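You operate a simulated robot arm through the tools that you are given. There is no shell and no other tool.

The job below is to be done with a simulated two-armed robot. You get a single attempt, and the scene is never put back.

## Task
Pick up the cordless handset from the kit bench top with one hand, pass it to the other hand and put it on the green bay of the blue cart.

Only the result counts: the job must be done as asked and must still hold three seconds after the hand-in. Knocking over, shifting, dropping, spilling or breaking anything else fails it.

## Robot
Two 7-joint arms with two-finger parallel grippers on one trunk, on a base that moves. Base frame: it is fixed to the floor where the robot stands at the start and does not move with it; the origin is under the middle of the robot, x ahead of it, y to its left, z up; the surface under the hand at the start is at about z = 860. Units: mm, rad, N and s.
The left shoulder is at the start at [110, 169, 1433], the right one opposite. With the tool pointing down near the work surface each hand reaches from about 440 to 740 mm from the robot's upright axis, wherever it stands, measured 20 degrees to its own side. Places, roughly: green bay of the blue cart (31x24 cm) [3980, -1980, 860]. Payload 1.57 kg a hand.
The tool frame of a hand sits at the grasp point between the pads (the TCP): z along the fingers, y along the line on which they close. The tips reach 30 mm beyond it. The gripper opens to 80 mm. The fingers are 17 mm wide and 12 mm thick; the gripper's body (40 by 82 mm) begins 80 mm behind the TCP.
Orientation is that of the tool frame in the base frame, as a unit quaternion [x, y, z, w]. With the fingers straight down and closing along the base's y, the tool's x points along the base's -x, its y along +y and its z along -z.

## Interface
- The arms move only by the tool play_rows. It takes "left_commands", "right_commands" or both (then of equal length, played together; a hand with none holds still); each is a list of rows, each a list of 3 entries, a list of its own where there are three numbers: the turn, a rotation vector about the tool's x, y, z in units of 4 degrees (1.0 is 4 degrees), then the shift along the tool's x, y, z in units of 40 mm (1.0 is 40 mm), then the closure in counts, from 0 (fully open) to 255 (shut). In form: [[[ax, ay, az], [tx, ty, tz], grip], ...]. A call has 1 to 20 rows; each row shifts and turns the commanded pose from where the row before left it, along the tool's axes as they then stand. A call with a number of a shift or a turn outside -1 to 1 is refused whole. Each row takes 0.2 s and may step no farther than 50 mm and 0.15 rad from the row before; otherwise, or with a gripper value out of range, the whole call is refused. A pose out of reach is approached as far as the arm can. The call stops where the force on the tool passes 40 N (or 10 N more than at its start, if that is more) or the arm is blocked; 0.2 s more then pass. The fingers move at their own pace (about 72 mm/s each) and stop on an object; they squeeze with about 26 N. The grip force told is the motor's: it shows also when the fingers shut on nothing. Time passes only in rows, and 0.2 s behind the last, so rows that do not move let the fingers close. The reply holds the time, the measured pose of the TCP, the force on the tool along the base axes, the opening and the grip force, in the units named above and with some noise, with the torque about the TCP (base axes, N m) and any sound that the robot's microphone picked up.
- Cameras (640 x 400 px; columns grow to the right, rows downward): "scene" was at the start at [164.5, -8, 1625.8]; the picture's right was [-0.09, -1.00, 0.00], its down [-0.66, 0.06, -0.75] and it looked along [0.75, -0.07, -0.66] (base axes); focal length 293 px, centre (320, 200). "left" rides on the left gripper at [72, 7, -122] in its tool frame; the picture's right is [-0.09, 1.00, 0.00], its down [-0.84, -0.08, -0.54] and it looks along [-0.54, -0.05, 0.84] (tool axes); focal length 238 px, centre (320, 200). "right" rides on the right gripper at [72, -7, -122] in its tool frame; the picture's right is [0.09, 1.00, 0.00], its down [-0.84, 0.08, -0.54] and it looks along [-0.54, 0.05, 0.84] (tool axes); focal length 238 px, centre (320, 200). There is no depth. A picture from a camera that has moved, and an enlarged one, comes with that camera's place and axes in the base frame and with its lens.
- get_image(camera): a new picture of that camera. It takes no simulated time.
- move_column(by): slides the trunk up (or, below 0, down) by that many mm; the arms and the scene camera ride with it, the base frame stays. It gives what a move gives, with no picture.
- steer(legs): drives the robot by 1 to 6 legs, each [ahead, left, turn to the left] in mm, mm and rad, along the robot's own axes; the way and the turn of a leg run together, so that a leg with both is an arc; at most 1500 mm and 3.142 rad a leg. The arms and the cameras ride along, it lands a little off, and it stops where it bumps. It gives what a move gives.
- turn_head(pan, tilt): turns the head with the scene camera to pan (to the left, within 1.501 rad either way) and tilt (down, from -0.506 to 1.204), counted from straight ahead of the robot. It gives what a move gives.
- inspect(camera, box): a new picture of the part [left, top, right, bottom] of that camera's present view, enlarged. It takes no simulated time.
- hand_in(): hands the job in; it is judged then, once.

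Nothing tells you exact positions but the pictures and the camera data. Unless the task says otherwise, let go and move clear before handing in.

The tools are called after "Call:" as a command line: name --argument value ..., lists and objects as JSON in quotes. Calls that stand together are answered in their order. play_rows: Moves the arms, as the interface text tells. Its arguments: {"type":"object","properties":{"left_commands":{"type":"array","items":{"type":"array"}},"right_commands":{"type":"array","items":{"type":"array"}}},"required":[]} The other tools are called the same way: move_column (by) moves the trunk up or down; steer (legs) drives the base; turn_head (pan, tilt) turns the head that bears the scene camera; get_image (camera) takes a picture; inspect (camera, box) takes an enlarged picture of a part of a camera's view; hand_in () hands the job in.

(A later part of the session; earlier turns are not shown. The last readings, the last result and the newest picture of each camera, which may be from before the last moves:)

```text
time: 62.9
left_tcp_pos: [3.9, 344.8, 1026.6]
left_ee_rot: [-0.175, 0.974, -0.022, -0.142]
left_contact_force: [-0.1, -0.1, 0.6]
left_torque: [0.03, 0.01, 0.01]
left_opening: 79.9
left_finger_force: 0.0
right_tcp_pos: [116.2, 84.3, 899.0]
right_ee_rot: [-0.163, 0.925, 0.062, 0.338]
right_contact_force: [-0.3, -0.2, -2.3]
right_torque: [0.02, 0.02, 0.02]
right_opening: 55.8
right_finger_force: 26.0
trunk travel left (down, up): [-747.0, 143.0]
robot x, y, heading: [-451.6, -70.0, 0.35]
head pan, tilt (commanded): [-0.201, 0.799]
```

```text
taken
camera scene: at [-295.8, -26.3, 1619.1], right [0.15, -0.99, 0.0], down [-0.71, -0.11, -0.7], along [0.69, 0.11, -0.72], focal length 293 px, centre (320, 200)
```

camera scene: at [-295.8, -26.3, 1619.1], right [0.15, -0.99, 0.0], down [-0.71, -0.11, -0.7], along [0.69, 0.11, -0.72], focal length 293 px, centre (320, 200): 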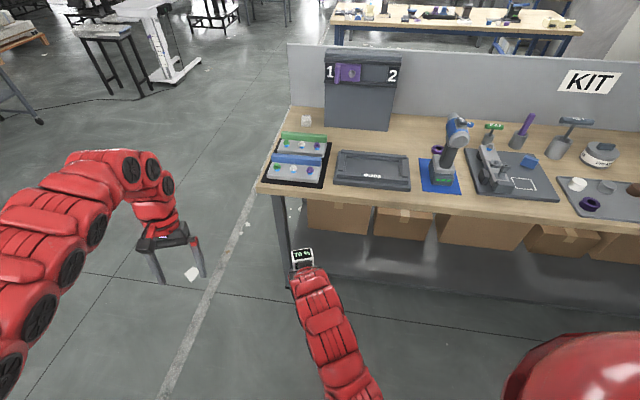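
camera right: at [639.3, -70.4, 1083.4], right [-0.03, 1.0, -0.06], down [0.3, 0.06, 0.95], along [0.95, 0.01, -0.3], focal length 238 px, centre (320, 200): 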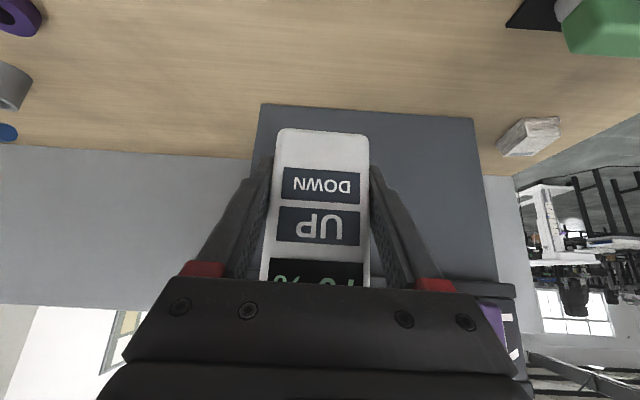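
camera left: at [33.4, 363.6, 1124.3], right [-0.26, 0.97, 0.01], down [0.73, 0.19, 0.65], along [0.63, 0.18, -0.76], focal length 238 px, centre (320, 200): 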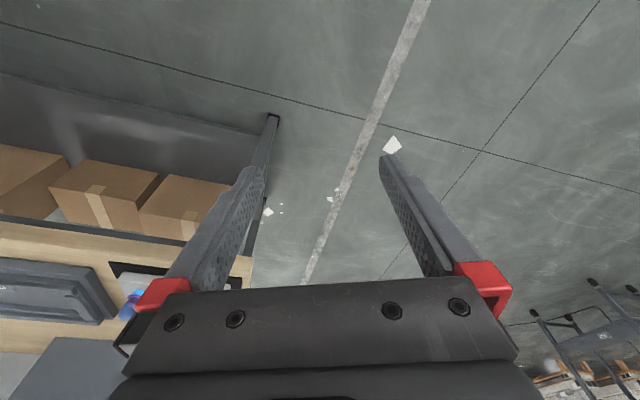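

The left hand now leans 16 degrees and moves freely. I'll bring it over toward the handset, staying above it, in two stages.

Call:
play_rows --left_commands '[[[0, 0, 0], [-0.11, -0.5, -0.22], 0], [[0, 0, 0], [-0.11, -0.7, -0.22], 0], [[0, 0, 0], [-0.11, -0.7, -0.11], 0], [[0, 0, 0], [-0.11, -0.7, -0.11], 0], [[0, 0, 0], [-0.11, -0.7, 0], 0]]'

Call:
get_image --camera "scene"

Call:
get_image --camera "left"

```text
time: 64.1
left_tcp_pos: [71.8, 229.4, 1043.4]
left_ee_rot: [-0.174, 0.974, -0.022, -0.14]
left_contact_force: [-0.8, 0.3, 1.2]
left_torque: [0.02, 0.02, -0.03]
left_opening: 80.0
left_finger_force: 0.0
right_tcp_pos: [117.7, 84.3, 897.9]
right_ee_rot: [-0.162, 0.925, 0.062, 0.337]
right_contact_force: [-0.3, 0.1, -1.2]
right_torque: [0.02, 0.01, -0.03]
right_opening: 56.0
right_finger_force: 26.3
trunk travel left (down, up): [-747.0, 143.0]
robot x, y, heading: [-452.4, -61.5, 0.353]
head pan, tilt (commanded): [-0.201, 0.799]
```

```text
taken
camera scene: at [-294.5, -26.5, 1619.0], right [0.15, -0.99, 0.0], down [-0.71, -0.11, -0.7], along [0.69, 0.11, -0.72], focal length 293 px, centre (320, 200)
```

scene: 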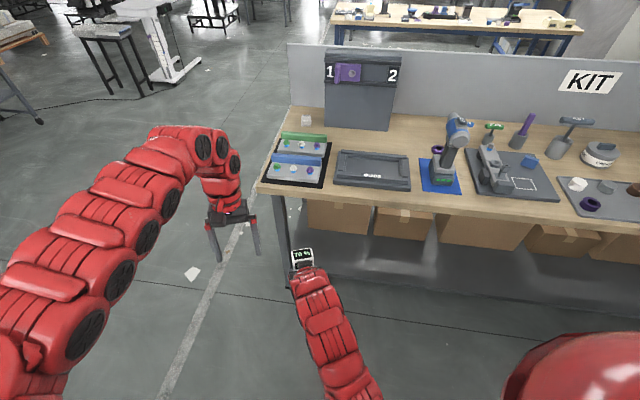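

```text
taken
camera left: at [37.8, 222.5, 1180.3], right [-0.26, 0.96, -0.02], down [0.92, 0.26, 0.28], along [0.28, 0.06, -0.96], focal length 238 px, centre (320, 200)
```

left: 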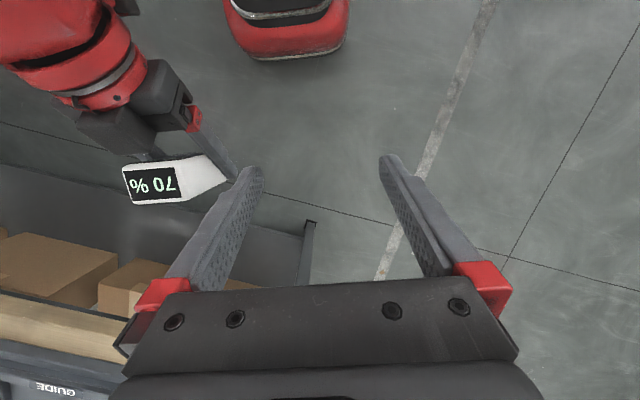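

The left camera sees the handset's top and the right gripper. I'll bring the left hand over the handset to the pre-grasp point.

Call:
play_rows --left_commands '[[[0, 0, 0], [-0.13, -0.6, -0.02], 0], [[0, 0, 0], [-0.13, -0.6, -0.02], 0], [[0, 0, 0], [-0.13, -0.6, -0.02], 0], [[0, 0, 0], [-0.13, -0.6, -0.02], 0], [[0, 0, 0], [-0.13, -0.6, -0.02], 0], [[0, 0, 0], [-0.13, -0.6, -0.02], 0]]'

Call:
get_image --camera "left"

Call:
get_image --camera "scene"

Call:
get_image --camera "right"

```text
time: 65.5
left_tcp_pos: [144.7, 119.4, 1038.1]
left_ee_rot: [-0.176, 0.974, -0.021, -0.141]
left_contact_force: [0.0, 0.0, 0.0]
left_torque: [0.01, -0.01, 0.01]
left_opening: 79.9
left_finger_force: 0.1
left hand out of reach, approached as far as the arm can: row 6
right_tcp_pos: [117.3, 85.1, 898.2]
right_ee_rot: [-0.163, 0.926, 0.061, 0.336]
right_contact_force: [0.1, 0.5, -2.7]
right_torque: [-0.02, 0.0, 0.01]
right_opening: 56.0
right_finger_force: 26.4
trunk travel left (down, up): [-747.0, 143.0]
robot x, y, heading: [-451.4, -64.8, 0.36]
head pan, tilt (commanded): [-0.201, 0.799]
```

```text
taken
camera left: at [109.6, 113.6, 1175.4], right [-0.26, 0.96, -0.02], down [0.92, 0.26, 0.28], along [0.28, 0.06, -0.96], focal length 238 px, centre (320, 200)
```

left: 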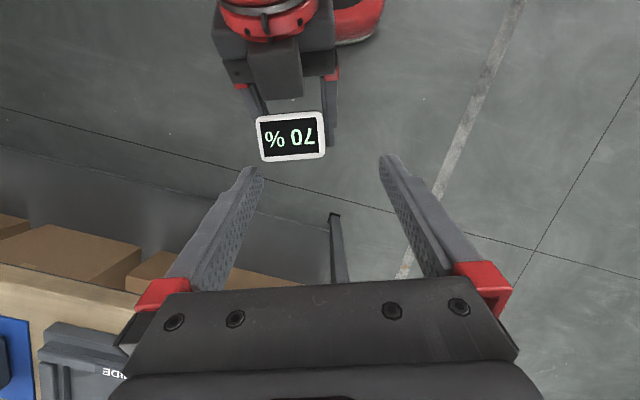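

```text
taken
camera scene: at [-295.9, -24.6, 1619.1], right [0.15, -0.99, 0.0], down [-0.71, -0.11, -0.7], along [0.69, 0.11, -0.72], focal length 293 px, centre (320, 200)
```

scene: 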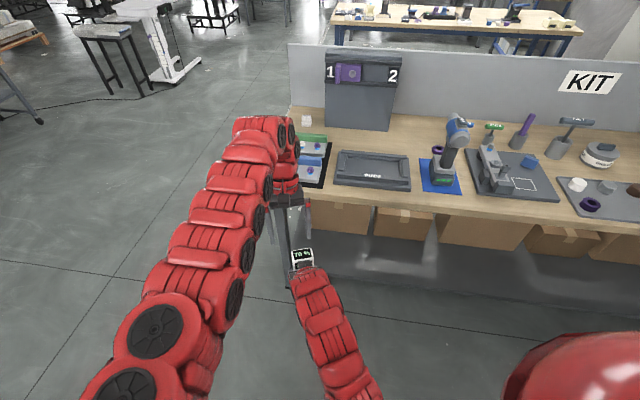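

```text
taken
camera right: at [-6.7, 33.7, 946.0], right [-0.41, 0.91, -0.06], down [0.25, 0.17, 0.95], along [0.88, 0.38, -0.3], focal length 238 px, centre (320, 200)
```

right: 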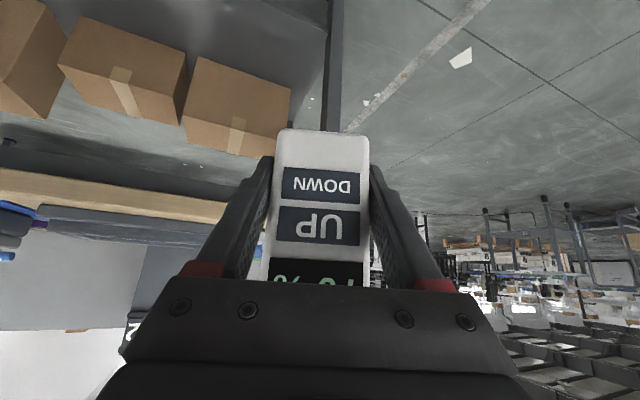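

The left hand is at its lateral limit 23 mm short, so I'll shift the handset left and the left hand slightly back out so that they line up with slack.

Call:
play_rows --left_commands '[[[0, 0, 0], [0, 0.33, 0], 0], [[0, 0, 0], [0, 0.33, 0], 0], [[0, 0, 0], [0, 0.33, 0], 0], [[0, 0, 0], [0, 0, 0], 0]]' --right_commands '[[[0, 0, 0], [0, 0.5, 0], 255], [[0, 0, 0], [0, 0.5, 0], 255], [[0, 0, 0], [0, 0.3, 0], 255], [[0, 0, 0], [0, 0.25, 0], 255]]'

Call:
get_image --camera "left"

Call:
get_image --camera "scene"

```text
time: 66.5
left_tcp_pos: [129.4, 156.2, 1038.7]
left_ee_rot: [-0.175, 0.974, -0.022, -0.14]
left_contact_force: [-0.2, 0.2, -0.1]
left_torque: [-0.01, 0.0, 0.01]
left_opening: 80.0
left_finger_force: 0.1
right_tcp_pos: [94.7, 142.5, 897.3]
right_ee_rot: [-0.163, 0.925, 0.063, 0.336]
right_contact_force: [0.1, 0.1, -3.4]
right_torque: [-0.01, 0.01, -0.02]
right_opening: 55.9
right_finger_force: 26.5
trunk travel left (down, up): [-747.0, 143.0]
robot x, y, heading: [-450.2, -64.5, 0.35]
head pan, tilt (commanded): [-0.201, 0.799]
```

```text
taken
camera left: at [94.4, 150.5, 1176.0], right [-0.26, 0.96, -0.02], down [0.92, 0.26, 0.28], along [0.28, 0.06, -0.96], focal length 238 px, centre (320, 200)
```

left: 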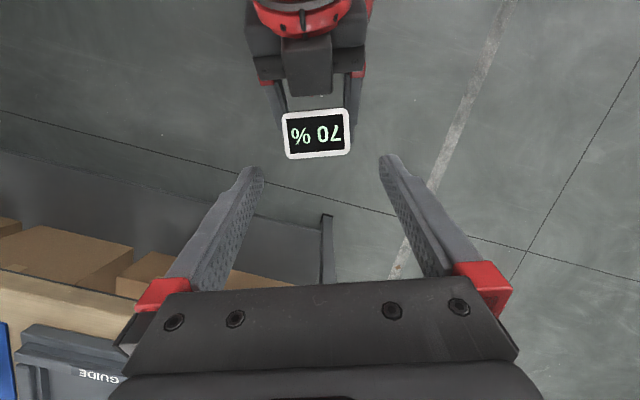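

```text
taken
camera scene: at [-295.5, -25.4, 1619.0], right [0.15, -0.99, 0.0], down [-0.71, -0.11, -0.7], along [0.69, 0.11, -0.72], focal length 293 px, centre (320, 200)
```

scene: 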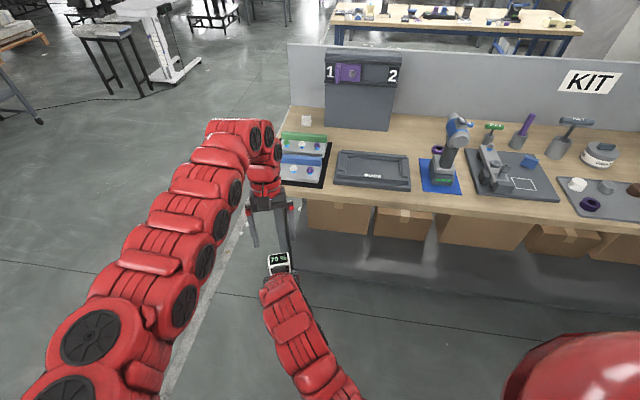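

The left fingers are aligned over the handset's top (lateral error about 1 mm). I'll descend along the left tool axis 60 mm first and check.

Call:
play_rows --left_commands '[[[0, 0, 0], [0, 0, 0.5], 0], [[0, 0, 0], [0, 0, 0.5], 0], [[0, 0, 0], [0, 0, 0.5], 0]]'

Call:
get_image --camera "left"

Call:
get_image --camera "right"

Call:
get_image --camera "scene"

```text
time: 67.3
left_tcp_pos: [111.4, 149.0, 979.8]
left_ee_rot: [-0.176, 0.974, -0.022, -0.14]
left_contact_force: [0.9, -0.3, -0.4]
left_torque: [-0.01, 0.01, -0.04]
left_opening: 80.0
left_finger_force: 0.1
right_tcp_pos: [94.8, 141.8, 896.6]
right_ee_rot: [-0.162, 0.925, 0.061, 0.337]
right_contact_force: [0.2, 0.1, -2.5]
right_torque: [0.0, -0.02, 0.01]
right_opening: 55.8
right_finger_force: 26.2
trunk travel left (down, up): [-747.0, 143.0]
robot x, y, heading: [-449.0, -66.8, 0.354]
head pan, tilt (commanded): [-0.201, 0.799]
```

```text
taken
camera left: at [78.3, 143.8, 1118.1], right [-0.26, 0.96, -0.02], down [0.92, 0.26, 0.29], along [0.28, 0.06, -0.96], focal length 238 px, centre (320, 200)
```

left: 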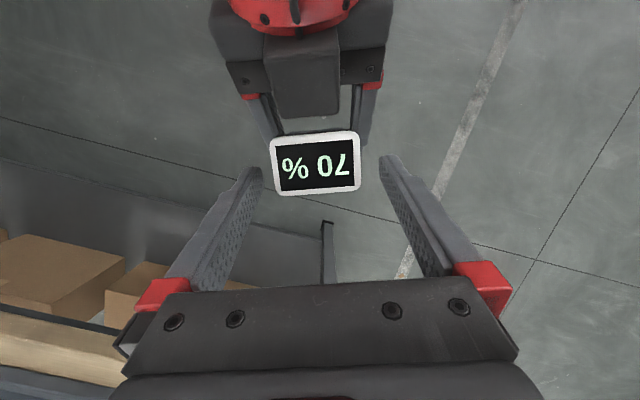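

```text
taken
camera right: at [-29.5, 90.3, 945.2], right [-0.41, 0.91, -0.05], down [0.25, 0.17, 0.95], along [0.88, 0.38, -0.3], focal length 238 px, centre (320, 200)
```

right: 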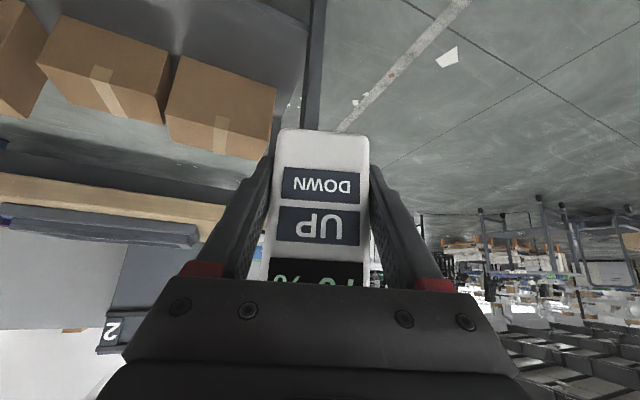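

```text
taken
camera scene: at [-295.3, -25.3, 1619.0], right [0.15, -0.99, 0.0], down [-0.71, -0.11, -0.7], along [0.69, 0.11, -0.72], focal length 293 px, centre (320, 200)
```

scene: 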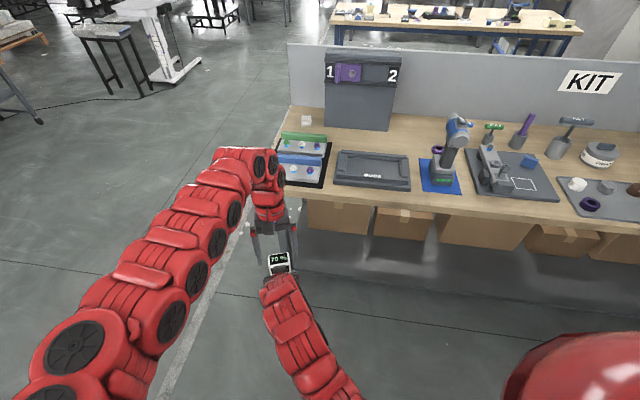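

Aligned well. I'll descend the last 30 mm with the left hand.

Call:
play_rows --left_commands '[[[0, 0, 0], [-0.02, -0.015, 0.375], 0], [[0, 0, 0], [-0.02, -0.015, 0.375], 0]]'

Call:
get_image --camera "left"

Call:
inspect --camera "scene" --box '[230, 200, 330, 300]'

```text
time: 67.9
left_tcp_pos: [107.2, 147.6, 951.8]
left_ee_rot: [-0.174, 0.974, -0.021, -0.141]
left_contact_force: [0.4, -0.4, 0.5]
left_torque: [0.01, -0.01, -0.01]
left_opening: 80.0
left_finger_force: 0.0
right_tcp_pos: [94.4, 141.5, 896.0]
right_ee_rot: [-0.163, 0.925, 0.061, 0.337]
right_contact_force: [0.3, -0.2, -1.1]
right_torque: [0.01, 0.02, -0.02]
right_opening: 55.8
right_finger_force: 26.2
trunk travel left (down, up): [-747.0, 143.0]
robot x, y, heading: [-452.1, -63.7, 0.354]
head pan, tilt (commanded): [-0.201, 0.799]
```

```text
taken
camera left: at [71.9, 141.2, 1088.0], right [-0.26, 0.96, -0.02], down [0.92, 0.26, 0.28], along [0.28, 0.06, -0.96], focal length 238 px, centre (320, 200)
```

left: 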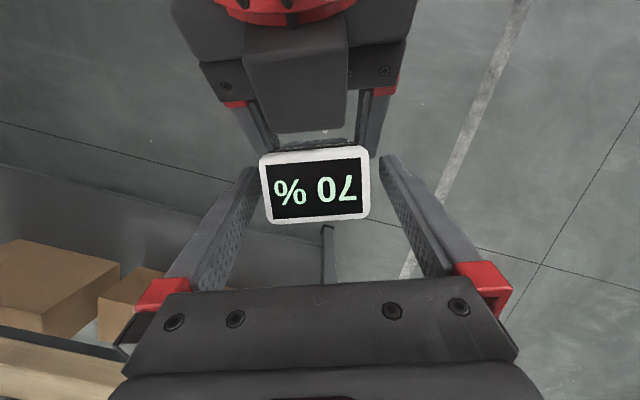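

```text
4.00 times, centred on (280, 250) of scene
camera zoom: at [-295.2, -25.4, 1619.0], right [0.15, -0.99, 0.0], down [-0.71, -0.11, -0.7], along [0.69, 0.11, -0.72], focal length 1174 px, centre (480, 0)
```

zoom: 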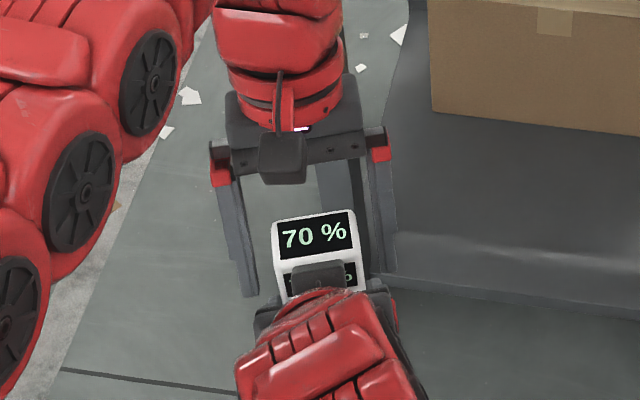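

Both are in place and clear. I'll close the left gripper on the handset's upper sides.

Call:
play_rows --left_commands '[[[0, 0, 0], [0, 0, 0], 255], [[0, 0, 0], [0, 0, 0], 255], [[0, 0, 0], [0, 0, 0], 255], [[0, 0, 0], [0, 0, 0], 255]]'

Call:
get_image --camera "left"

```text
time: 68.9
left_tcp_pos: [106.7, 146.7, 951.8]
left_ee_rot: [-0.175, 0.974, -0.023, -0.14]
left_contact_force: [4.5, -7.3, -1.6]
left_torque: [-0.17, -0.34, -0.11]
left_opening: 55.8
left_finger_force: 25.9
right_tcp_pos: [95.3, 141.8, 898.2]
right_ee_rot: [-0.164, 0.925, 0.063, 0.336]
right_contact_force: [-5.5, 7.3, 1.4]
right_torque: [-0.24, 0.07, 0.19]
right_opening: 56.0
right_finger_force: 26.0
trunk travel left (down, up): [-747.0, 143.0]
robot x, y, heading: [-453.9, -64.2, 0.358]
head pan, tilt (commanded): [-0.201, 0.799]
```

```text
taken
camera left: at [72.0, 140.7, 1088.4], right [-0.26, 0.96, -0.02], down [0.92, 0.26, 0.28], along [0.28, 0.06, -0.96], focal length 238 px, centre (320, 200)
```

left: 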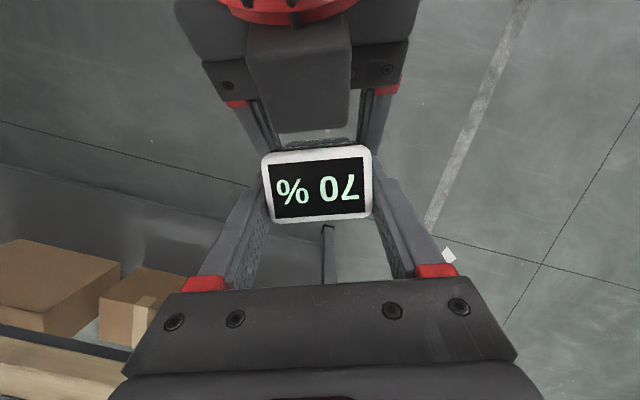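

The left hand has it (55.8 mm, 26 N). I'll open the right gripper in place.

Call:
play_rows --left_commands '[[[0, 0, 0], [0, 0, 0], 255], [[0, 0, 0], [0, 0, 0], 255], [[0, 0, 0], [0, 0, 0], 255], [[0, 0, 0], [0, 0, 0], 255]]' --right_commands '[[[0, 0, 0], [0, 0, 0], 120], [[0, 0, 0], [0, 0, 0], 0], [[0, 0, 0], [0, 0, 0], 0], [[0, 0, 0], [0, 0, 0], 0]]'

Call:
get_image --camera "left"

Call:
get_image --camera "right"

```text
time: 69.9
left_tcp_pos: [105.8, 148.0, 951.0]
left_ee_rot: [-0.175, 0.974, -0.022, -0.141]
left_contact_force: [-0.3, 0.5, 0.6]
left_torque: [0.01, 0.0, 0.0]
left_opening: 55.7
left_finger_force: 25.7
right_tcp_pos: [93.7, 142.5, 896.7]
right_ee_rot: [-0.163, 0.926, 0.061, 0.336]
right_contact_force: [-1.1, 0.5, -0.3]
right_torque: [0.03, -0.01, 0.02]
right_opening: 80.2
right_finger_force: 0.1
trunk travel left (down, up): [-747.0, 143.0]
robot x, y, heading: [-452.4, -65.9, 0.357]
head pan, tilt (commanded): [-0.201, 0.799]
```

```text
taken
camera left: at [71.9, 141.3, 1088.4], right [-0.26, 0.96, -0.02], down [0.92, 0.26, 0.28], along [0.28, 0.06, -0.96], focal length 238 px, centre (320, 200)
```

left: 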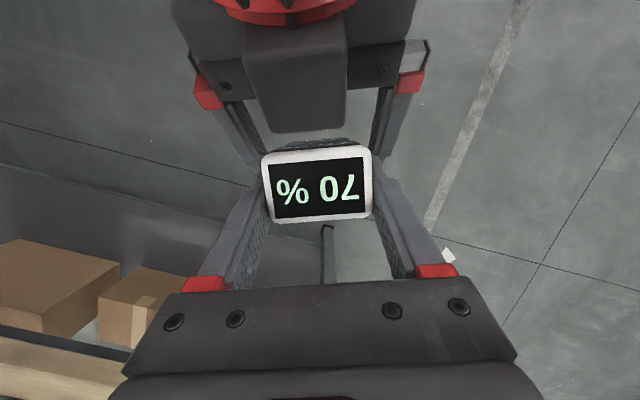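

```text
taken
camera right: at [-29.5, 90.2, 945.2], right [-0.41, 0.91, -0.05], down [0.25, 0.17, 0.95], along [0.88, 0.38, -0.3], focal length 238 px, centre (320, 200)
```

right: 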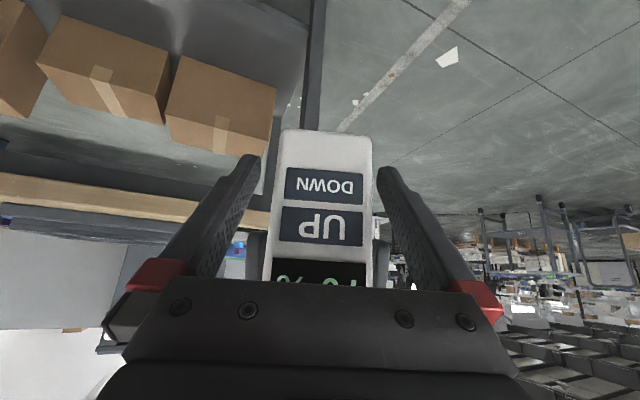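

The left hand alone holds the handset now. I'll draw the right hand straight back toward me.

Call:
play_rows --right_commands '[[[0, 0, 0], [0.38, 0, -0.32], 0], [[0, 0, 0], [0.38, 0, -0.32], 0], [[0, 0, 0], [0.38, 0, -0.32], 0], [[0, 0, 0], [0.38, 0, -0.32], 0]]'

Call:
get_image --camera "right"

Call:
get_image --camera "scene"

```text
time: 70.9
left_tcp_pos: [105.6, 147.0, 951.7]
left_ee_rot: [-0.175, 0.974, -0.022, -0.14]
left_contact_force: [0.5, 0.1, -0.5]
left_torque: [0.01, 0.0, -0.01]
left_opening: 55.6
left_finger_force: 25.9
right_tcp_pos: [17.2, 113.5, 898.0]
right_ee_rot: [-0.162, 0.925, 0.061, 0.337]
right_contact_force: [-1.2, -0.1, -0.6]
right_torque: [0.04, -0.01, -0.02]
right_opening: 79.9
right_finger_force: 0.1
trunk travel left (down, up): [-747.0, 143.0]
robot x, y, heading: [-452.3, -64.7, 0.348]
head pan, tilt (commanded): [-0.201, 0.799]
```

```text
taken
camera right: at [-104.8, 62.0, 945.8], right [-0.41, 0.91, -0.05], down [0.25, 0.17, 0.95], along [0.88, 0.38, -0.3], focal length 238 px, centre (320, 200)
```

right: 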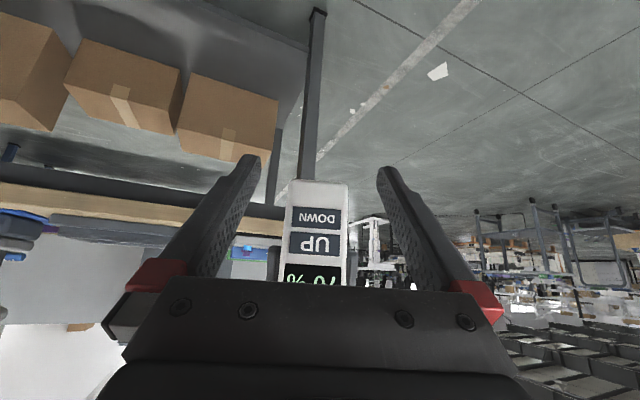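

```text
taken
camera scene: at [-296.1, -26.0, 1619.1], right [0.15, -0.99, 0.0], down [-0.71, -0.11, -0.7], along [0.69, 0.11, -0.72], focal length 293 px, centre (320, 200)
```

scene: 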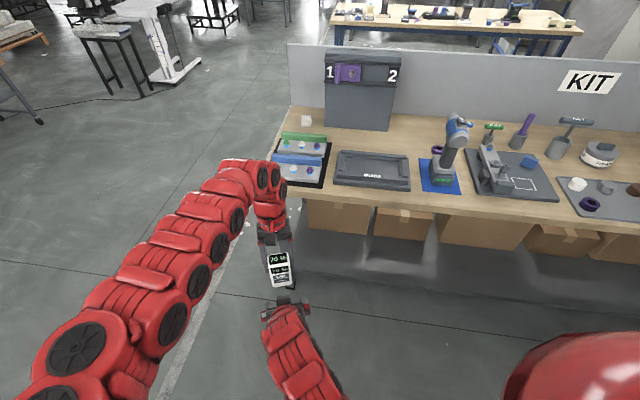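

The handset is free of the right hand. I'll move both hands apart: the left outward with the handset, the right to its own side.

Call:
play_rows --left_commands '[[[0, 0, 0], [0, 0.4, -0.15], 255], [[0, 0, 0], [0, 0.7, -0.2], 255], [[0, 0, 0], [0, 0.7, -0.2], 255], [[0, 0, 0], [0, 0.7, -0.2], 255], [[0, 0, 0], [0, 0.7, -0.2], 255], [[0, 0, 0], [0, 0.7, -0.2], 255], [[0, 0, 0], [0, 0.7, -0.2], 255]]' --right_commands '[[[0, 0, 0], [0, -0.4, 0], 0], [[0, 0, 0], [0, -0.6, 0], 0], [[0, 0, 0], [0, -0.6, 0], 0], [[0, 0, 0], [0, -0.6, 0], 0], [[0, 0, 0], [0, -0.6, 0], 0], [[0, 0, 0], [0, -0.6, 0], 0], [[0, 0, 0], [0, -0.6, 0], 0]]'

Call:
get_image --camera "scene"

Call:
get_image --camera "left"

```text
time: 72.5
left_tcp_pos: [57.5, 324.1, 1006.4]
left_ee_rot: [-0.175, 0.974, -0.022, -0.141]
left_contact_force: [0.3, 0.2, -2.1]
left_torque: [-0.01, -0.03, -0.04]
left_opening: 55.6
left_finger_force: 26.1
right_tcp_pos: [81.7, -32.6, 890.1]
right_ee_rot: [-0.163, 0.925, 0.061, 0.337]
right_contact_force: [-0.1, 0.2, 0.2]
right_torque: [-0.04, 0.03, 0.0]
right_opening: 80.1
right_finger_force: 0.1
right hand out of reach, approached as far as the arm can: row 5, 6, 7
trunk travel left (down, up): [-747.0, 143.0]
robot x, y, heading: [-451.8, -64.6, 0.352]
head pan, tilt (commanded): [-0.201, 0.799]
```

```text
taken
camera scene: at [-295.5, -25.5, 1619.0], right [0.15, -0.99, 0.0], down [-0.71, -0.11, -0.7], along [0.69, 0.11, -0.72], focal length 293 px, centre (320, 200)
```

scene: 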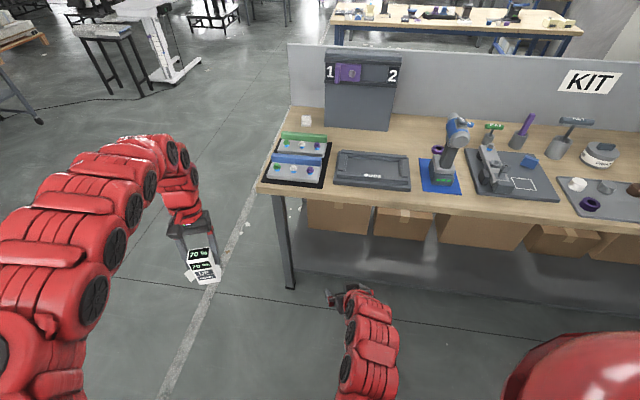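

```text
taken
camera left: at [23.1, 318.1, 1142.5], right [-0.26, 0.96, -0.02], down [0.92, 0.26, 0.28], along [0.28, 0.06, -0.96], focal length 238 px, centre (320, 200)
```

left: 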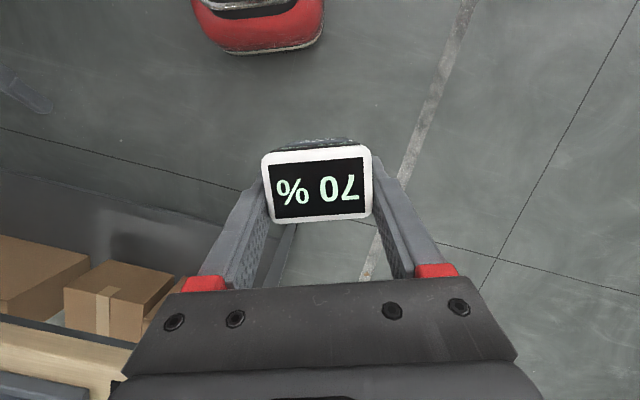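

The handover is done. Next I'll raise the right hand well out of the way for driving.

Call:
play_rows --right_commands '[[[0, 0, 0], [-0.6, 0, -0.72], 0], [[0, 0, 0], [-0.6, 0, -0.72], 0], [[0, 0, 0], [-0.6, 0, -0.72], 0], [[0, 0, 0], [-0.6, 0, -0.72], 0], [[0, 0, 0], [-0.6, 0, -0.72], 0], [[0, 0, 0], [-0.6, 0, -0.72], 0]]'

Call:
get_image --camera "scene"

```text
time: 73.9
left_tcp_pos: [58.6, 323.5, 1006.0]
left_ee_rot: [-0.175, 0.974, -0.021, -0.14]
left_contact_force: [0.0, 1.0, -2.8]
left_torque: [-0.01, -0.03, -0.02]
left_opening: 55.9
left_finger_force: 25.7
right_tcp_pos: [95.1, -24.6, 907.2]
right_ee_rot: [-0.163, 0.926, 0.061, 0.335]
right_contact_force: [-0.1, -0.2, -0.1]
right_torque: [0.01, 0.01, 0.01]
right_opening: 80.1
right_finger_force: 0.0
right hand out of reach, approached as far as the arm can: row 1, 2, 3, 4, 5, 6
trunk travel left (down, up): [-747.0, 143.0]
robot x, y, heading: [-451.4, -61.4, 0.354]
head pan, tilt (commanded): [-0.201, 0.799]
```

```text
taken
camera scene: at [-295.4, -25.2, 1619.0], right [0.15, -0.99, 0.0], down [-0.71, -0.11, -0.7], along [0.69, 0.11, -0.72], focal length 293 px, centre (320, 200)
```

scene: 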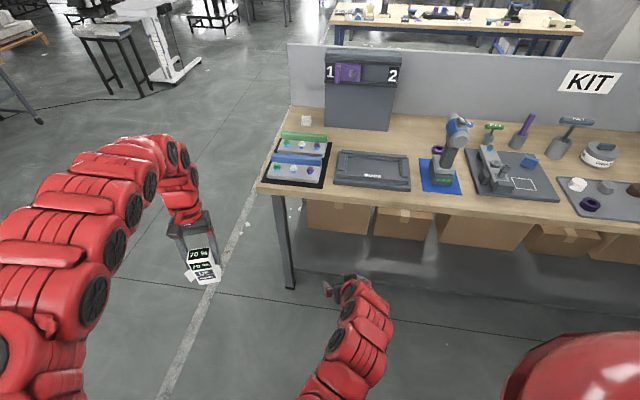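

It's too close in to rise. I'll move the right hand forward first, then up.

Call:
play_rows --right_commands '[[[0, 0, 0], [-0.57, -0.1, 0.48], 0], [[0, 0, 0], [-0.57, -0.1, 0.48], 0], [[0, 0, 0], [-0.57, -0.1, 0.48], 0], [[0, 0, 0], [-0.57, -0.1, 0.48], 0], [[0, 0, 0], [-0.57, -0.1, 0.48], 0]]'

Call:
play_rows --right_commands '[[[0, 0, 0], [-0.6, -0.1, -0.72], 0], [[0, 0, 0], [-0.6, -0.1, -0.72], 0], [[0, 0, 0], [-0.6, -0.1, -0.72], 0], [[0, 0, 0], [-0.6, -0.1, -0.72], 0], [[0, 0, 0], [-0.6, -0.1, -0.72], 0], [[0, 0, 0], [-0.6, -0.1, -0.72], 0]]'

Call:
get_image --camera "scene"

```text
time: 75.1
left_tcp_pos: [57.6, 323.3, 1005.7]
left_ee_rot: [-0.174, 0.974, -0.022, -0.141]
left_contact_force: [0.9, 0.0, -2.2]
left_torque: [0.02, -0.01, 0.0]
left_opening: 55.7
left_finger_force: 26.0
right_tcp_pos: [244.5, 6.2, 904.1]
right_ee_rot: [-0.162, 0.926, 0.062, 0.336]
right_contact_force: [-0.2, 0.9, -0.6]
right_torque: [-0.03, -0.02, -0.01]
right_opening: 79.8
right_finger_force: 0.0
trunk travel left (down, up): [-747.0, 143.0]
robot x, y, heading: [-447.7, -67.2, 0.352]
head pan, tilt (commanded): [-0.201, 0.799]
```

```text
time: 76.5
left_tcp_pos: [58.2, 324.5, 1005.8]
left_ee_rot: [-0.175, 0.974, -0.022, -0.141]
left_contact_force: [-0.3, -0.3, -1.9]
left_torque: [0.0, -0.02, -0.03]
left_opening: 55.7
left_finger_force: 25.9
right_tcp_pos: [248.1, -16.7, 1131.4]
right_ee_rot: [-0.164, 0.926, 0.062, 0.336]
right_contact_force: [-0.5, 0.1, -0.5]
right_torque: [-0.01, -0.01, 0.01]
right_opening: 79.9
right_finger_force: 0.0
trunk travel left (down, up): [-747.0, 143.0]
robot x, y, heading: [-450.4, -63.5, 0.35]
head pan, tilt (commanded): [-0.201, 0.799]
```

```text
taken
camera scene: at [-295.9, -24.9, 1619.1], right [0.15, -0.99, 0.0], down [-0.71, -0.11, -0.7], along [0.69, 0.11, -0.72], focal length 293 px, centre (320, 200)
```

scene: 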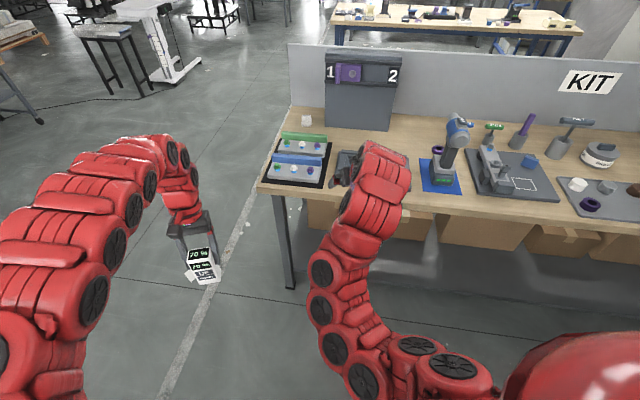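

The right hand is parked high. Now I'll turn to face along base x and drive left to clear the end of the kit bench.

Call:
steer --legs '[[0, 0, -0.352], [0, 1120, 0]]'

Call:
turn_head --pan 0 --tilt 0.4

Call:
get_image --camera "scene"

Call:
get_image --camera "left"

```text
time: 83.4
left_tcp_pos: [171.9, 1251.9, 1005.2]
left_ee_rot: [0.004, 0.99, 0.003, -0.142]
left_contact_force: [-0.8, -0.2, -2.1]
left_torque: [0.02, 0.01, -0.01]
left_opening: 55.8
left_finger_force: 26.2
right_tcp_pos: [228.5, 865.6, 1130.0]
right_ee_rot: [0.008, 0.94, -0.001, 0.342]
right_contact_force: [-0.2, 0.0, -0.5]
right_torque: [0.03, -0.02, 0.01]
right_opening: 80.0
right_finger_force: 0.1
trunk travel left (down, up): [-747.0, 143.0]
robot x, y, heading: [-440.1, 1071.1, -0.012]
head pan, tilt (commanded): [-0.201, 0.799]
```

```text
time: 84.3
left_tcp_pos: [172.3, 1252.8, 1004.0]
left_ee_rot: [0.005, 0.99, 0.004, -0.143]
left_contact_force: [-0.3, 0.8, -2.6]
left_torque: [0.0, -0.02, -0.01]
left_opening: 55.9
left_finger_force: 25.9
right_tcp_pos: [229.4, 866.5, 1130.3]
right_ee_rot: [0.008, 0.94, 0.0, 0.342]
right_contact_force: [1.1, -0.3, 0.4]
right_torque: [-0.04, -0.01, 0.01]
right_opening: 80.2
right_finger_force: 0.0
trunk travel left (down, up): [-747.0, 143.0]
robot x, y, heading: [-442.4, 1072.8, -0.012]
head pan, tilt (commanded): [0.0, 0.4]
```

```text
taken
camera scene: at [-268.6, 1068.0, 1654.0], right [-0.01, -1.0, 0.0], down [-0.39, 0.0, -0.92], along [0.92, -0.01, -0.39], focal length 293 px, centre (320, 200)
```

scene: 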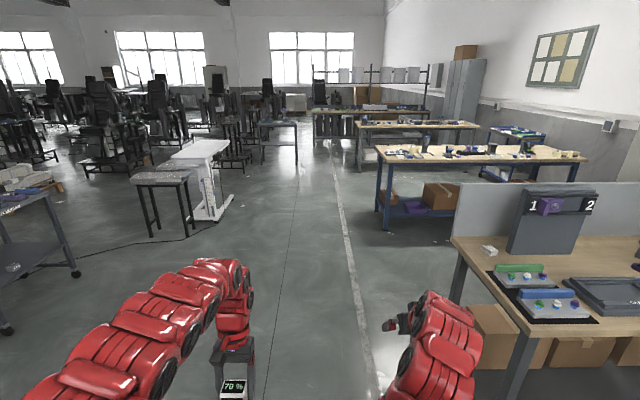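

```text
taken
camera left: at [137.7, 1259.0, 1142.3], right [0.1, 0.99, -0.02], down [0.95, -0.09, 0.28], along [0.28, -0.05, -0.96], focal length 238 px, centre (320, 200)
```

left: 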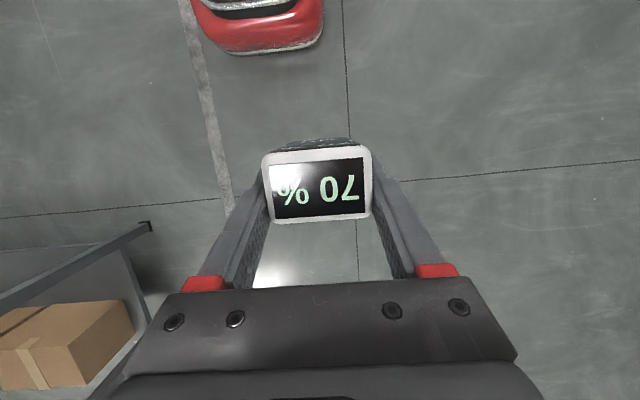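

The aisle ahead is clear to x≈4000 (obstacles on the left stand at y above 2300, bench 2 ends at y≈400). I'll drive forward in stages.

Call:
steer --legs '[[0, 0, 0.012], [1400, 0, 0], [1400, 0, 0]]'

Call:
turn_head --pan -0.6 --tilt 0.45

Call:
get_image --camera "scene"

```text
time: 98.1
left_tcp_pos: [2958.8, 1231.5, 1006.2]
left_ee_rot: [0.003, 0.99, 0.004, -0.141]
left_contact_force: [-0.5, 0.1, -2.1]
left_torque: [-0.01, -0.07, 0.04]
left_opening: 55.7
left_finger_force: 26.5
right_tcp_pos: [3018.5, 843.4, 1129.5]
right_ee_rot: [0.005, 0.94, 0.0, 0.342]
right_contact_force: [0.3, 0.4, -0.5]
right_torque: [0.02, 0.03, 0.02]
right_opening: 79.8
right_finger_force: 0.1
trunk travel left (down, up): [-747.0, 143.0]
robot x, y, heading: [2348.1, 1043.8, -0.007]
head pan, tilt (commanded): [0.0, 0.4]
```

```text
time: 99.1
left_tcp_pos: [2958.7, 1231.0, 1005.5]
left_ee_rot: [0.003, 0.99, 0.003, -0.141]
left_contact_force: [0.1, -0.3, -1.7]
left_torque: [-0.01, -0.03, -0.01]
left_opening: 55.7
left_finger_force: 25.9
right_tcp_pos: [3018.4, 844.0, 1129.7]
right_ee_rot: [0.004, 0.94, 0.001, 0.342]
right_contact_force: [0.0, 0.0, 0.1]
right_torque: [-0.01, -0.02, -0.02]
right_opening: 80.0
right_finger_force: 0.0
trunk travel left (down, up): [-747.0, 143.0]
robot x, y, heading: [2348.8, 1043.9, -0.005]
head pan, tilt (commanded): [-0.6, 0.45]
```

```text
taken
camera scene: at [2503.0, 992.2, 1649.5], right [-0.57, -0.82, 0.0], down [-0.36, 0.25, -0.9], along [0.74, -0.51, -0.44], focal length 293 px, centre (320, 200)
```

scene: 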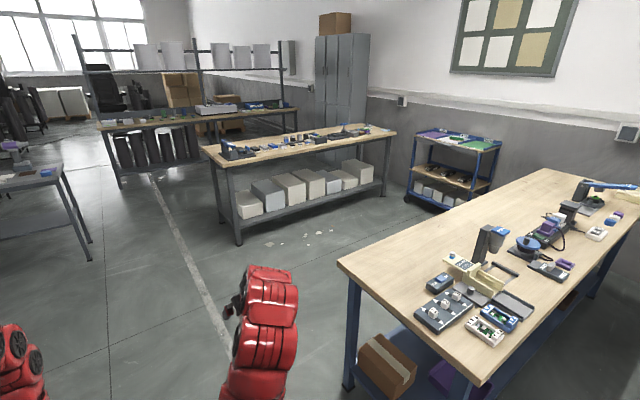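

Now I see the aisle between bench 2 and bench 3 and the cart beyond. I'll zoom in on the cart.

Call:
inspect --camera "scene" --box '[395, 115, 515, 215]'

```text
4.00 times, centred on (455, 165) of scene
camera zoom: at [2503.0, 992.2, 1649.5], right [-0.57, -0.82, 0.0], down [-0.36, 0.25, -0.9], along [0.74, -0.51, -0.44], focal length 1174 px, centre (-220, 340)
```

zoom: 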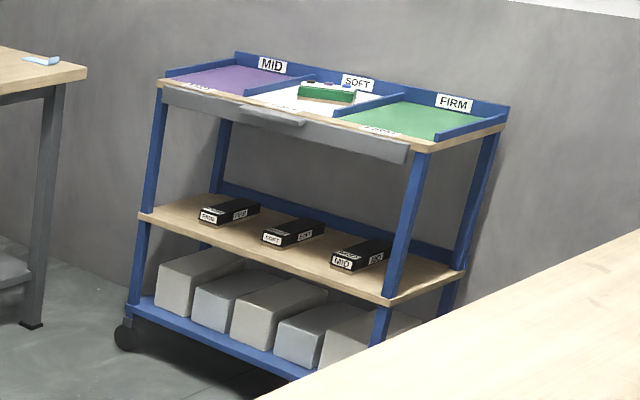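

The green bay (FIRM) is the near bay of the cart, with an open front edge facing the aisle. I'll continue forward to x≈3790 and turn right to face the cart.

Call:
steer --legs '[[1440, 0, 0], [0, 0, -1.566]]'

Call:
turn_head --pan 0 --tilt 0.45

Call:
get_image --camera "scene"

```text
time: 110.1
left_tcp_pos: [3968.8, 418.9, 1004.8]
left_ee_rot: [0.704, 0.696, 0.104, -0.097]
left_contact_force: [-0.4, -0.7, -2.4]
left_torque: [-0.01, -0.02, -0.03]
left_opening: 55.7
left_finger_force: 25.7
right_tcp_pos: [3582.4, 361.7, 1130.8]
right_ee_rot: [0.671, 0.658, -0.243, 0.241]
right_contact_force: [-0.2, -0.1, -0.1]
right_torque: [0.03, -0.02, 0.0]
right_opening: 80.0
right_finger_force: 0.0
trunk travel left (down, up): [-747.0, 143.0]
robot x, y, heading: [3789.0, 1029.5, -1.581]
head pan, tilt (commanded): [-0.6, 0.45]
```

```text
time: 111.1
left_tcp_pos: [3968.9, 418.9, 1005.3]
left_ee_rot: [0.703, 0.697, 0.103, -0.097]
left_contact_force: [0.5, 0.8, -2.6]
left_torque: [0.02, 0.01, 0.02]
left_opening: 55.8
left_finger_force: 26.3
right_tcp_pos: [3582.7, 362.0, 1129.8]
right_ee_rot: [0.67, 0.659, -0.242, 0.241]
right_contact_force: [-0.8, 0.0, 0.2]
right_torque: [0.0, 0.02, 0.01]
right_opening: 80.0
right_finger_force: 0.1
trunk travel left (down, up): [-747.0, 143.0]
robot x, y, heading: [3788.8, 1028.8, -1.582]
head pan, tilt (commanded): [0.0, 0.45]
```

```text
taken
camera scene: at [3785.6, 860.7, 1649.5], right [-1.0, 0.01, 0.0], down [0.01, 0.44, -0.9], along [-0.01, -0.9, -0.44], focal length 293 px, centre (320, 200)
```

scene: 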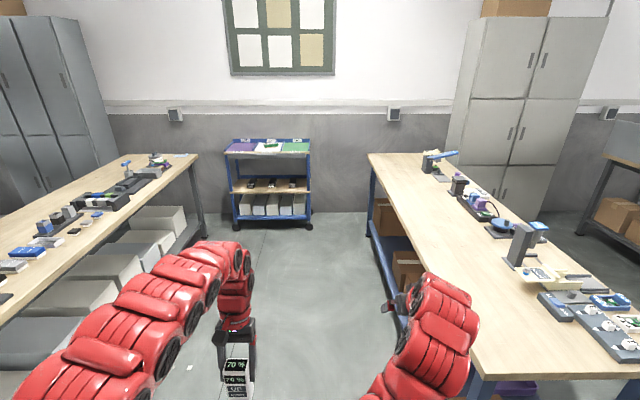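

I'm facing the cart down the aisle, with benches clear on both sides. I'll advance 1250 mm and re-check.

Call:
steer --legs '[[0, 0, 0.011], [1250, 0, 0]]'

Call:
turn_head --pan 0.15 --tilt 0.5

Call:
get_image --camera "scene"

Call:
inspect --camera "scene" --box '[180, 110, 380, 260]'

```text
time: 117.8
left_tcp_pos: [3966.4, -837.6, 1005.1]
left_ee_rot: [0.702, 0.698, 0.104, -0.097]
left_contact_force: [-0.9, 0.7, -2.0]
left_torque: [0.0, 0.0, 0.03]
left_opening: 55.9
left_finger_force: 26.1
right_tcp_pos: [3580.2, -895.3, 1130.4]
right_ee_rot: [0.669, 0.66, -0.243, 0.242]
right_contact_force: [0.4, 0.0, 0.1]
right_torque: [0.0, -0.02, 0.0]
right_opening: 80.1
right_finger_force: 0.0
trunk travel left (down, up): [-747.0, 143.0]
robot x, y, heading: [3784.4, -225.4, -1.578]
head pan, tilt (commanded): [0.0, 0.45]
```

```text
time: 118.5
left_tcp_pos: [3966.0, -837.0, 1005.4]
left_ee_rot: [0.703, 0.697, 0.102, -0.098]
left_contact_force: [0.2, -0.1, -2.1]
left_torque: [0.01, -0.01, -0.03]
left_opening: 55.8
left_finger_force: 26.4
right_tcp_pos: [3580.4, -895.4, 1131.9]
right_ee_rot: [0.669, 0.66, -0.242, 0.242]
right_contact_force: [0.1, -0.2, -0.2]
right_torque: [0.0, 0.05, 0.0]
right_opening: 80.2
right_finger_force: 0.0
trunk travel left (down, up): [-747.0, 143.0]
robot x, y, heading: [3781.1, -225.5, -1.573]
head pan, tilt (commanded): [0.15, 0.499]
```

```text
taken
camera scene: at [3794.1, -394.6, 1645.0], right [-0.99, -0.14, 0.0], down [-0.07, 0.47, -0.88], along [0.12, -0.87, -0.48], focal length 293 px, centre (320, 200)
```

scene: 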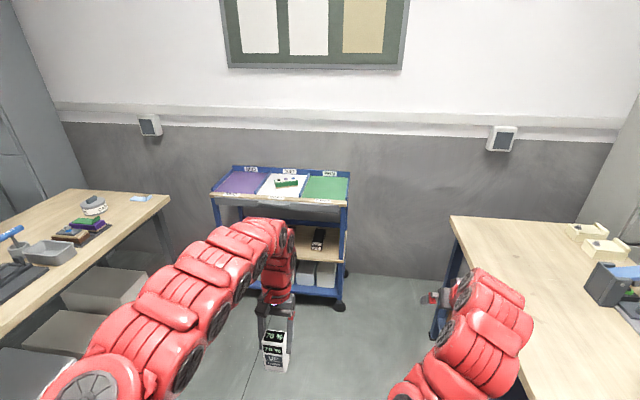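

```text
2.67 times, centred on (280, 185) of scene
camera zoom: at [3794.1, -394.6, 1645.0], right [-0.99, -0.14, 0.0], down [-0.07, 0.47, -0.88], along [0.12, -0.87, -0.48], focal length 782 px, centre (427, 240)
```

zoom: 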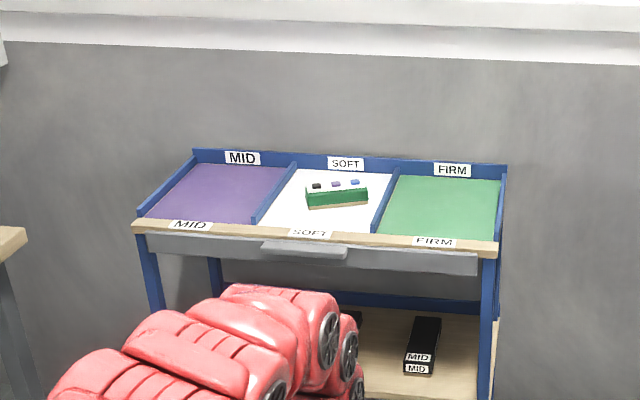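

The green bay spans about x 3850–4105, y -1833 to -2140, matching the given centre. I'll raise the left hand 40 mm and close in on the cart.

Call:
play_rows --left_commands '[[[0, 0, 0], [0.14, 0, -0.48], 255], [[0, 0, 0], [0.14, 0, -0.48], 255]]'

Call:
steer --legs '[[950, 10, 0]]'

Call:
turn_head --pan 0.2 --tilt 0.7

Call:
get_image --camera "scene"

Call:
get_image --camera "left"

Call:
get_image --camera "right"

```text
time: 119.0
left_tcp_pos: [3964.4, -839.0, 1046.2]
left_ee_rot: [0.703, 0.697, 0.103, -0.098]
left_contact_force: [0.6, -0.2, -1.9]
left_torque: [-0.06, -0.02, 0.01]
left_opening: 55.8
left_finger_force: 26.4
right_tcp_pos: [3577.9, -894.6, 1130.5]
right_ee_rot: [0.669, 0.66, -0.241, 0.242]
right_contact_force: [-0.1, -0.9, 0.3]
right_torque: [-0.02, 0.03, 0.0]
right_opening: 80.0
right_finger_force: 0.1
trunk travel left (down, up): [-747.0, 143.0]
robot x, y, heading: [3780.9, -226.6, -1.578]
head pan, tilt (commanded): [0.15, 0.499]
```

```text
time: 124.1
left_tcp_pos: [3958.5, -1803.1, 1045.0]
left_ee_rot: [0.705, 0.695, 0.103, -0.098]
left_contact_force: [-0.7, 0.6, -2.0]
left_torque: [-0.02, -0.02, 0.0]
left_opening: 55.6
left_finger_force: 26.2
right_tcp_pos: [3571.9, -1857.1, 1131.3]
right_ee_rot: [0.672, 0.657, -0.243, 0.24]
right_contact_force: [0.9, -1.0, 1.0]
right_torque: [0.0, 0.0, 0.0]
right_opening: 80.0
right_finger_force: 0.0
trunk travel left (down, up): [-747.0, 143.0]
robot x, y, heading: [3782.7, -1188.6, -1.589]
head pan, tilt (commanded): [0.15, 0.499]
```

```text
time: 124.8
left_tcp_pos: [3957.8, -1802.7, 1045.4]
left_ee_rot: [0.705, 0.695, 0.103, -0.097]
left_contact_force: [0.6, -0.2, -2.0]
left_torque: [0.01, -0.01, -0.02]
left_opening: 55.9
left_finger_force: 26.6
right_tcp_pos: [3572.5, -1857.0, 1131.4]
right_ee_rot: [0.671, 0.658, -0.242, 0.241]
right_contact_force: [-0.3, -0.6, 0.3]
right_torque: [-0.03, -0.02, -0.01]
right_opening: 80.1
right_finger_force: 0.0
trunk travel left (down, up): [-747.0, 143.0]
robot x, y, heading: [3779.3, -1182.6, -1.587]
head pan, tilt (commanded): [0.201, 0.7]
```

```text
taken
camera scene: at [3795.2, -1351.1, 1627.3], right [-0.98, -0.18, 0.0], down [-0.12, 0.63, -0.77], along [0.14, -0.75, -0.64], focal length 293 px, centre (320, 200)
```

scene: 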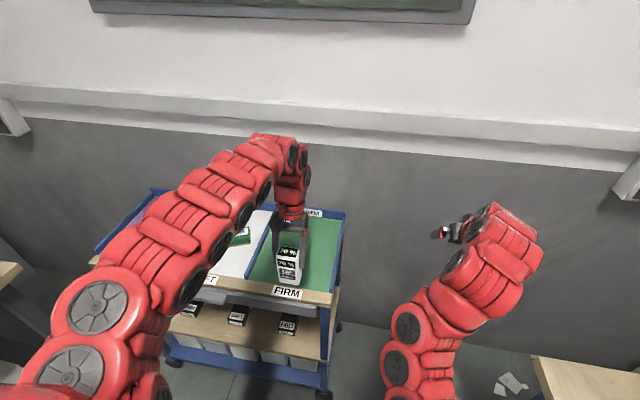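

```text
taken
camera left: at [3965.0, -1767.8, 1182.1], right [0.99, -0.1, -0.02], down [-0.09, -0.95, 0.28], along [-0.05, -0.28, -0.96], focal length 238 px, centre (320, 200)
```

left: 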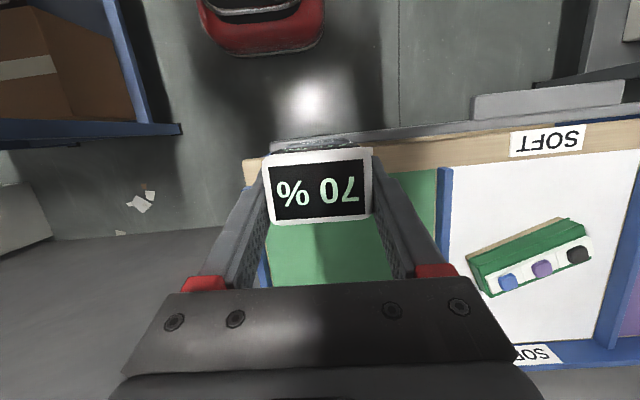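

```text
taken
camera right: at [3568.0, -1722.3, 1178.4], right [1.0, 0.05, -0.06], down [0.07, -0.29, 0.95], along [0.03, -0.95, -0.3], focal length 238 px, centre (320, 200)
```

right: 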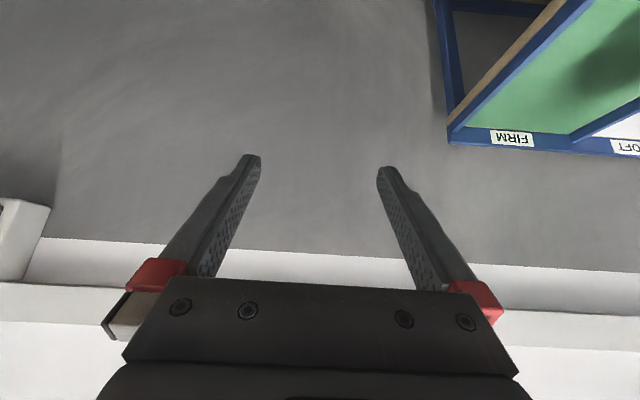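

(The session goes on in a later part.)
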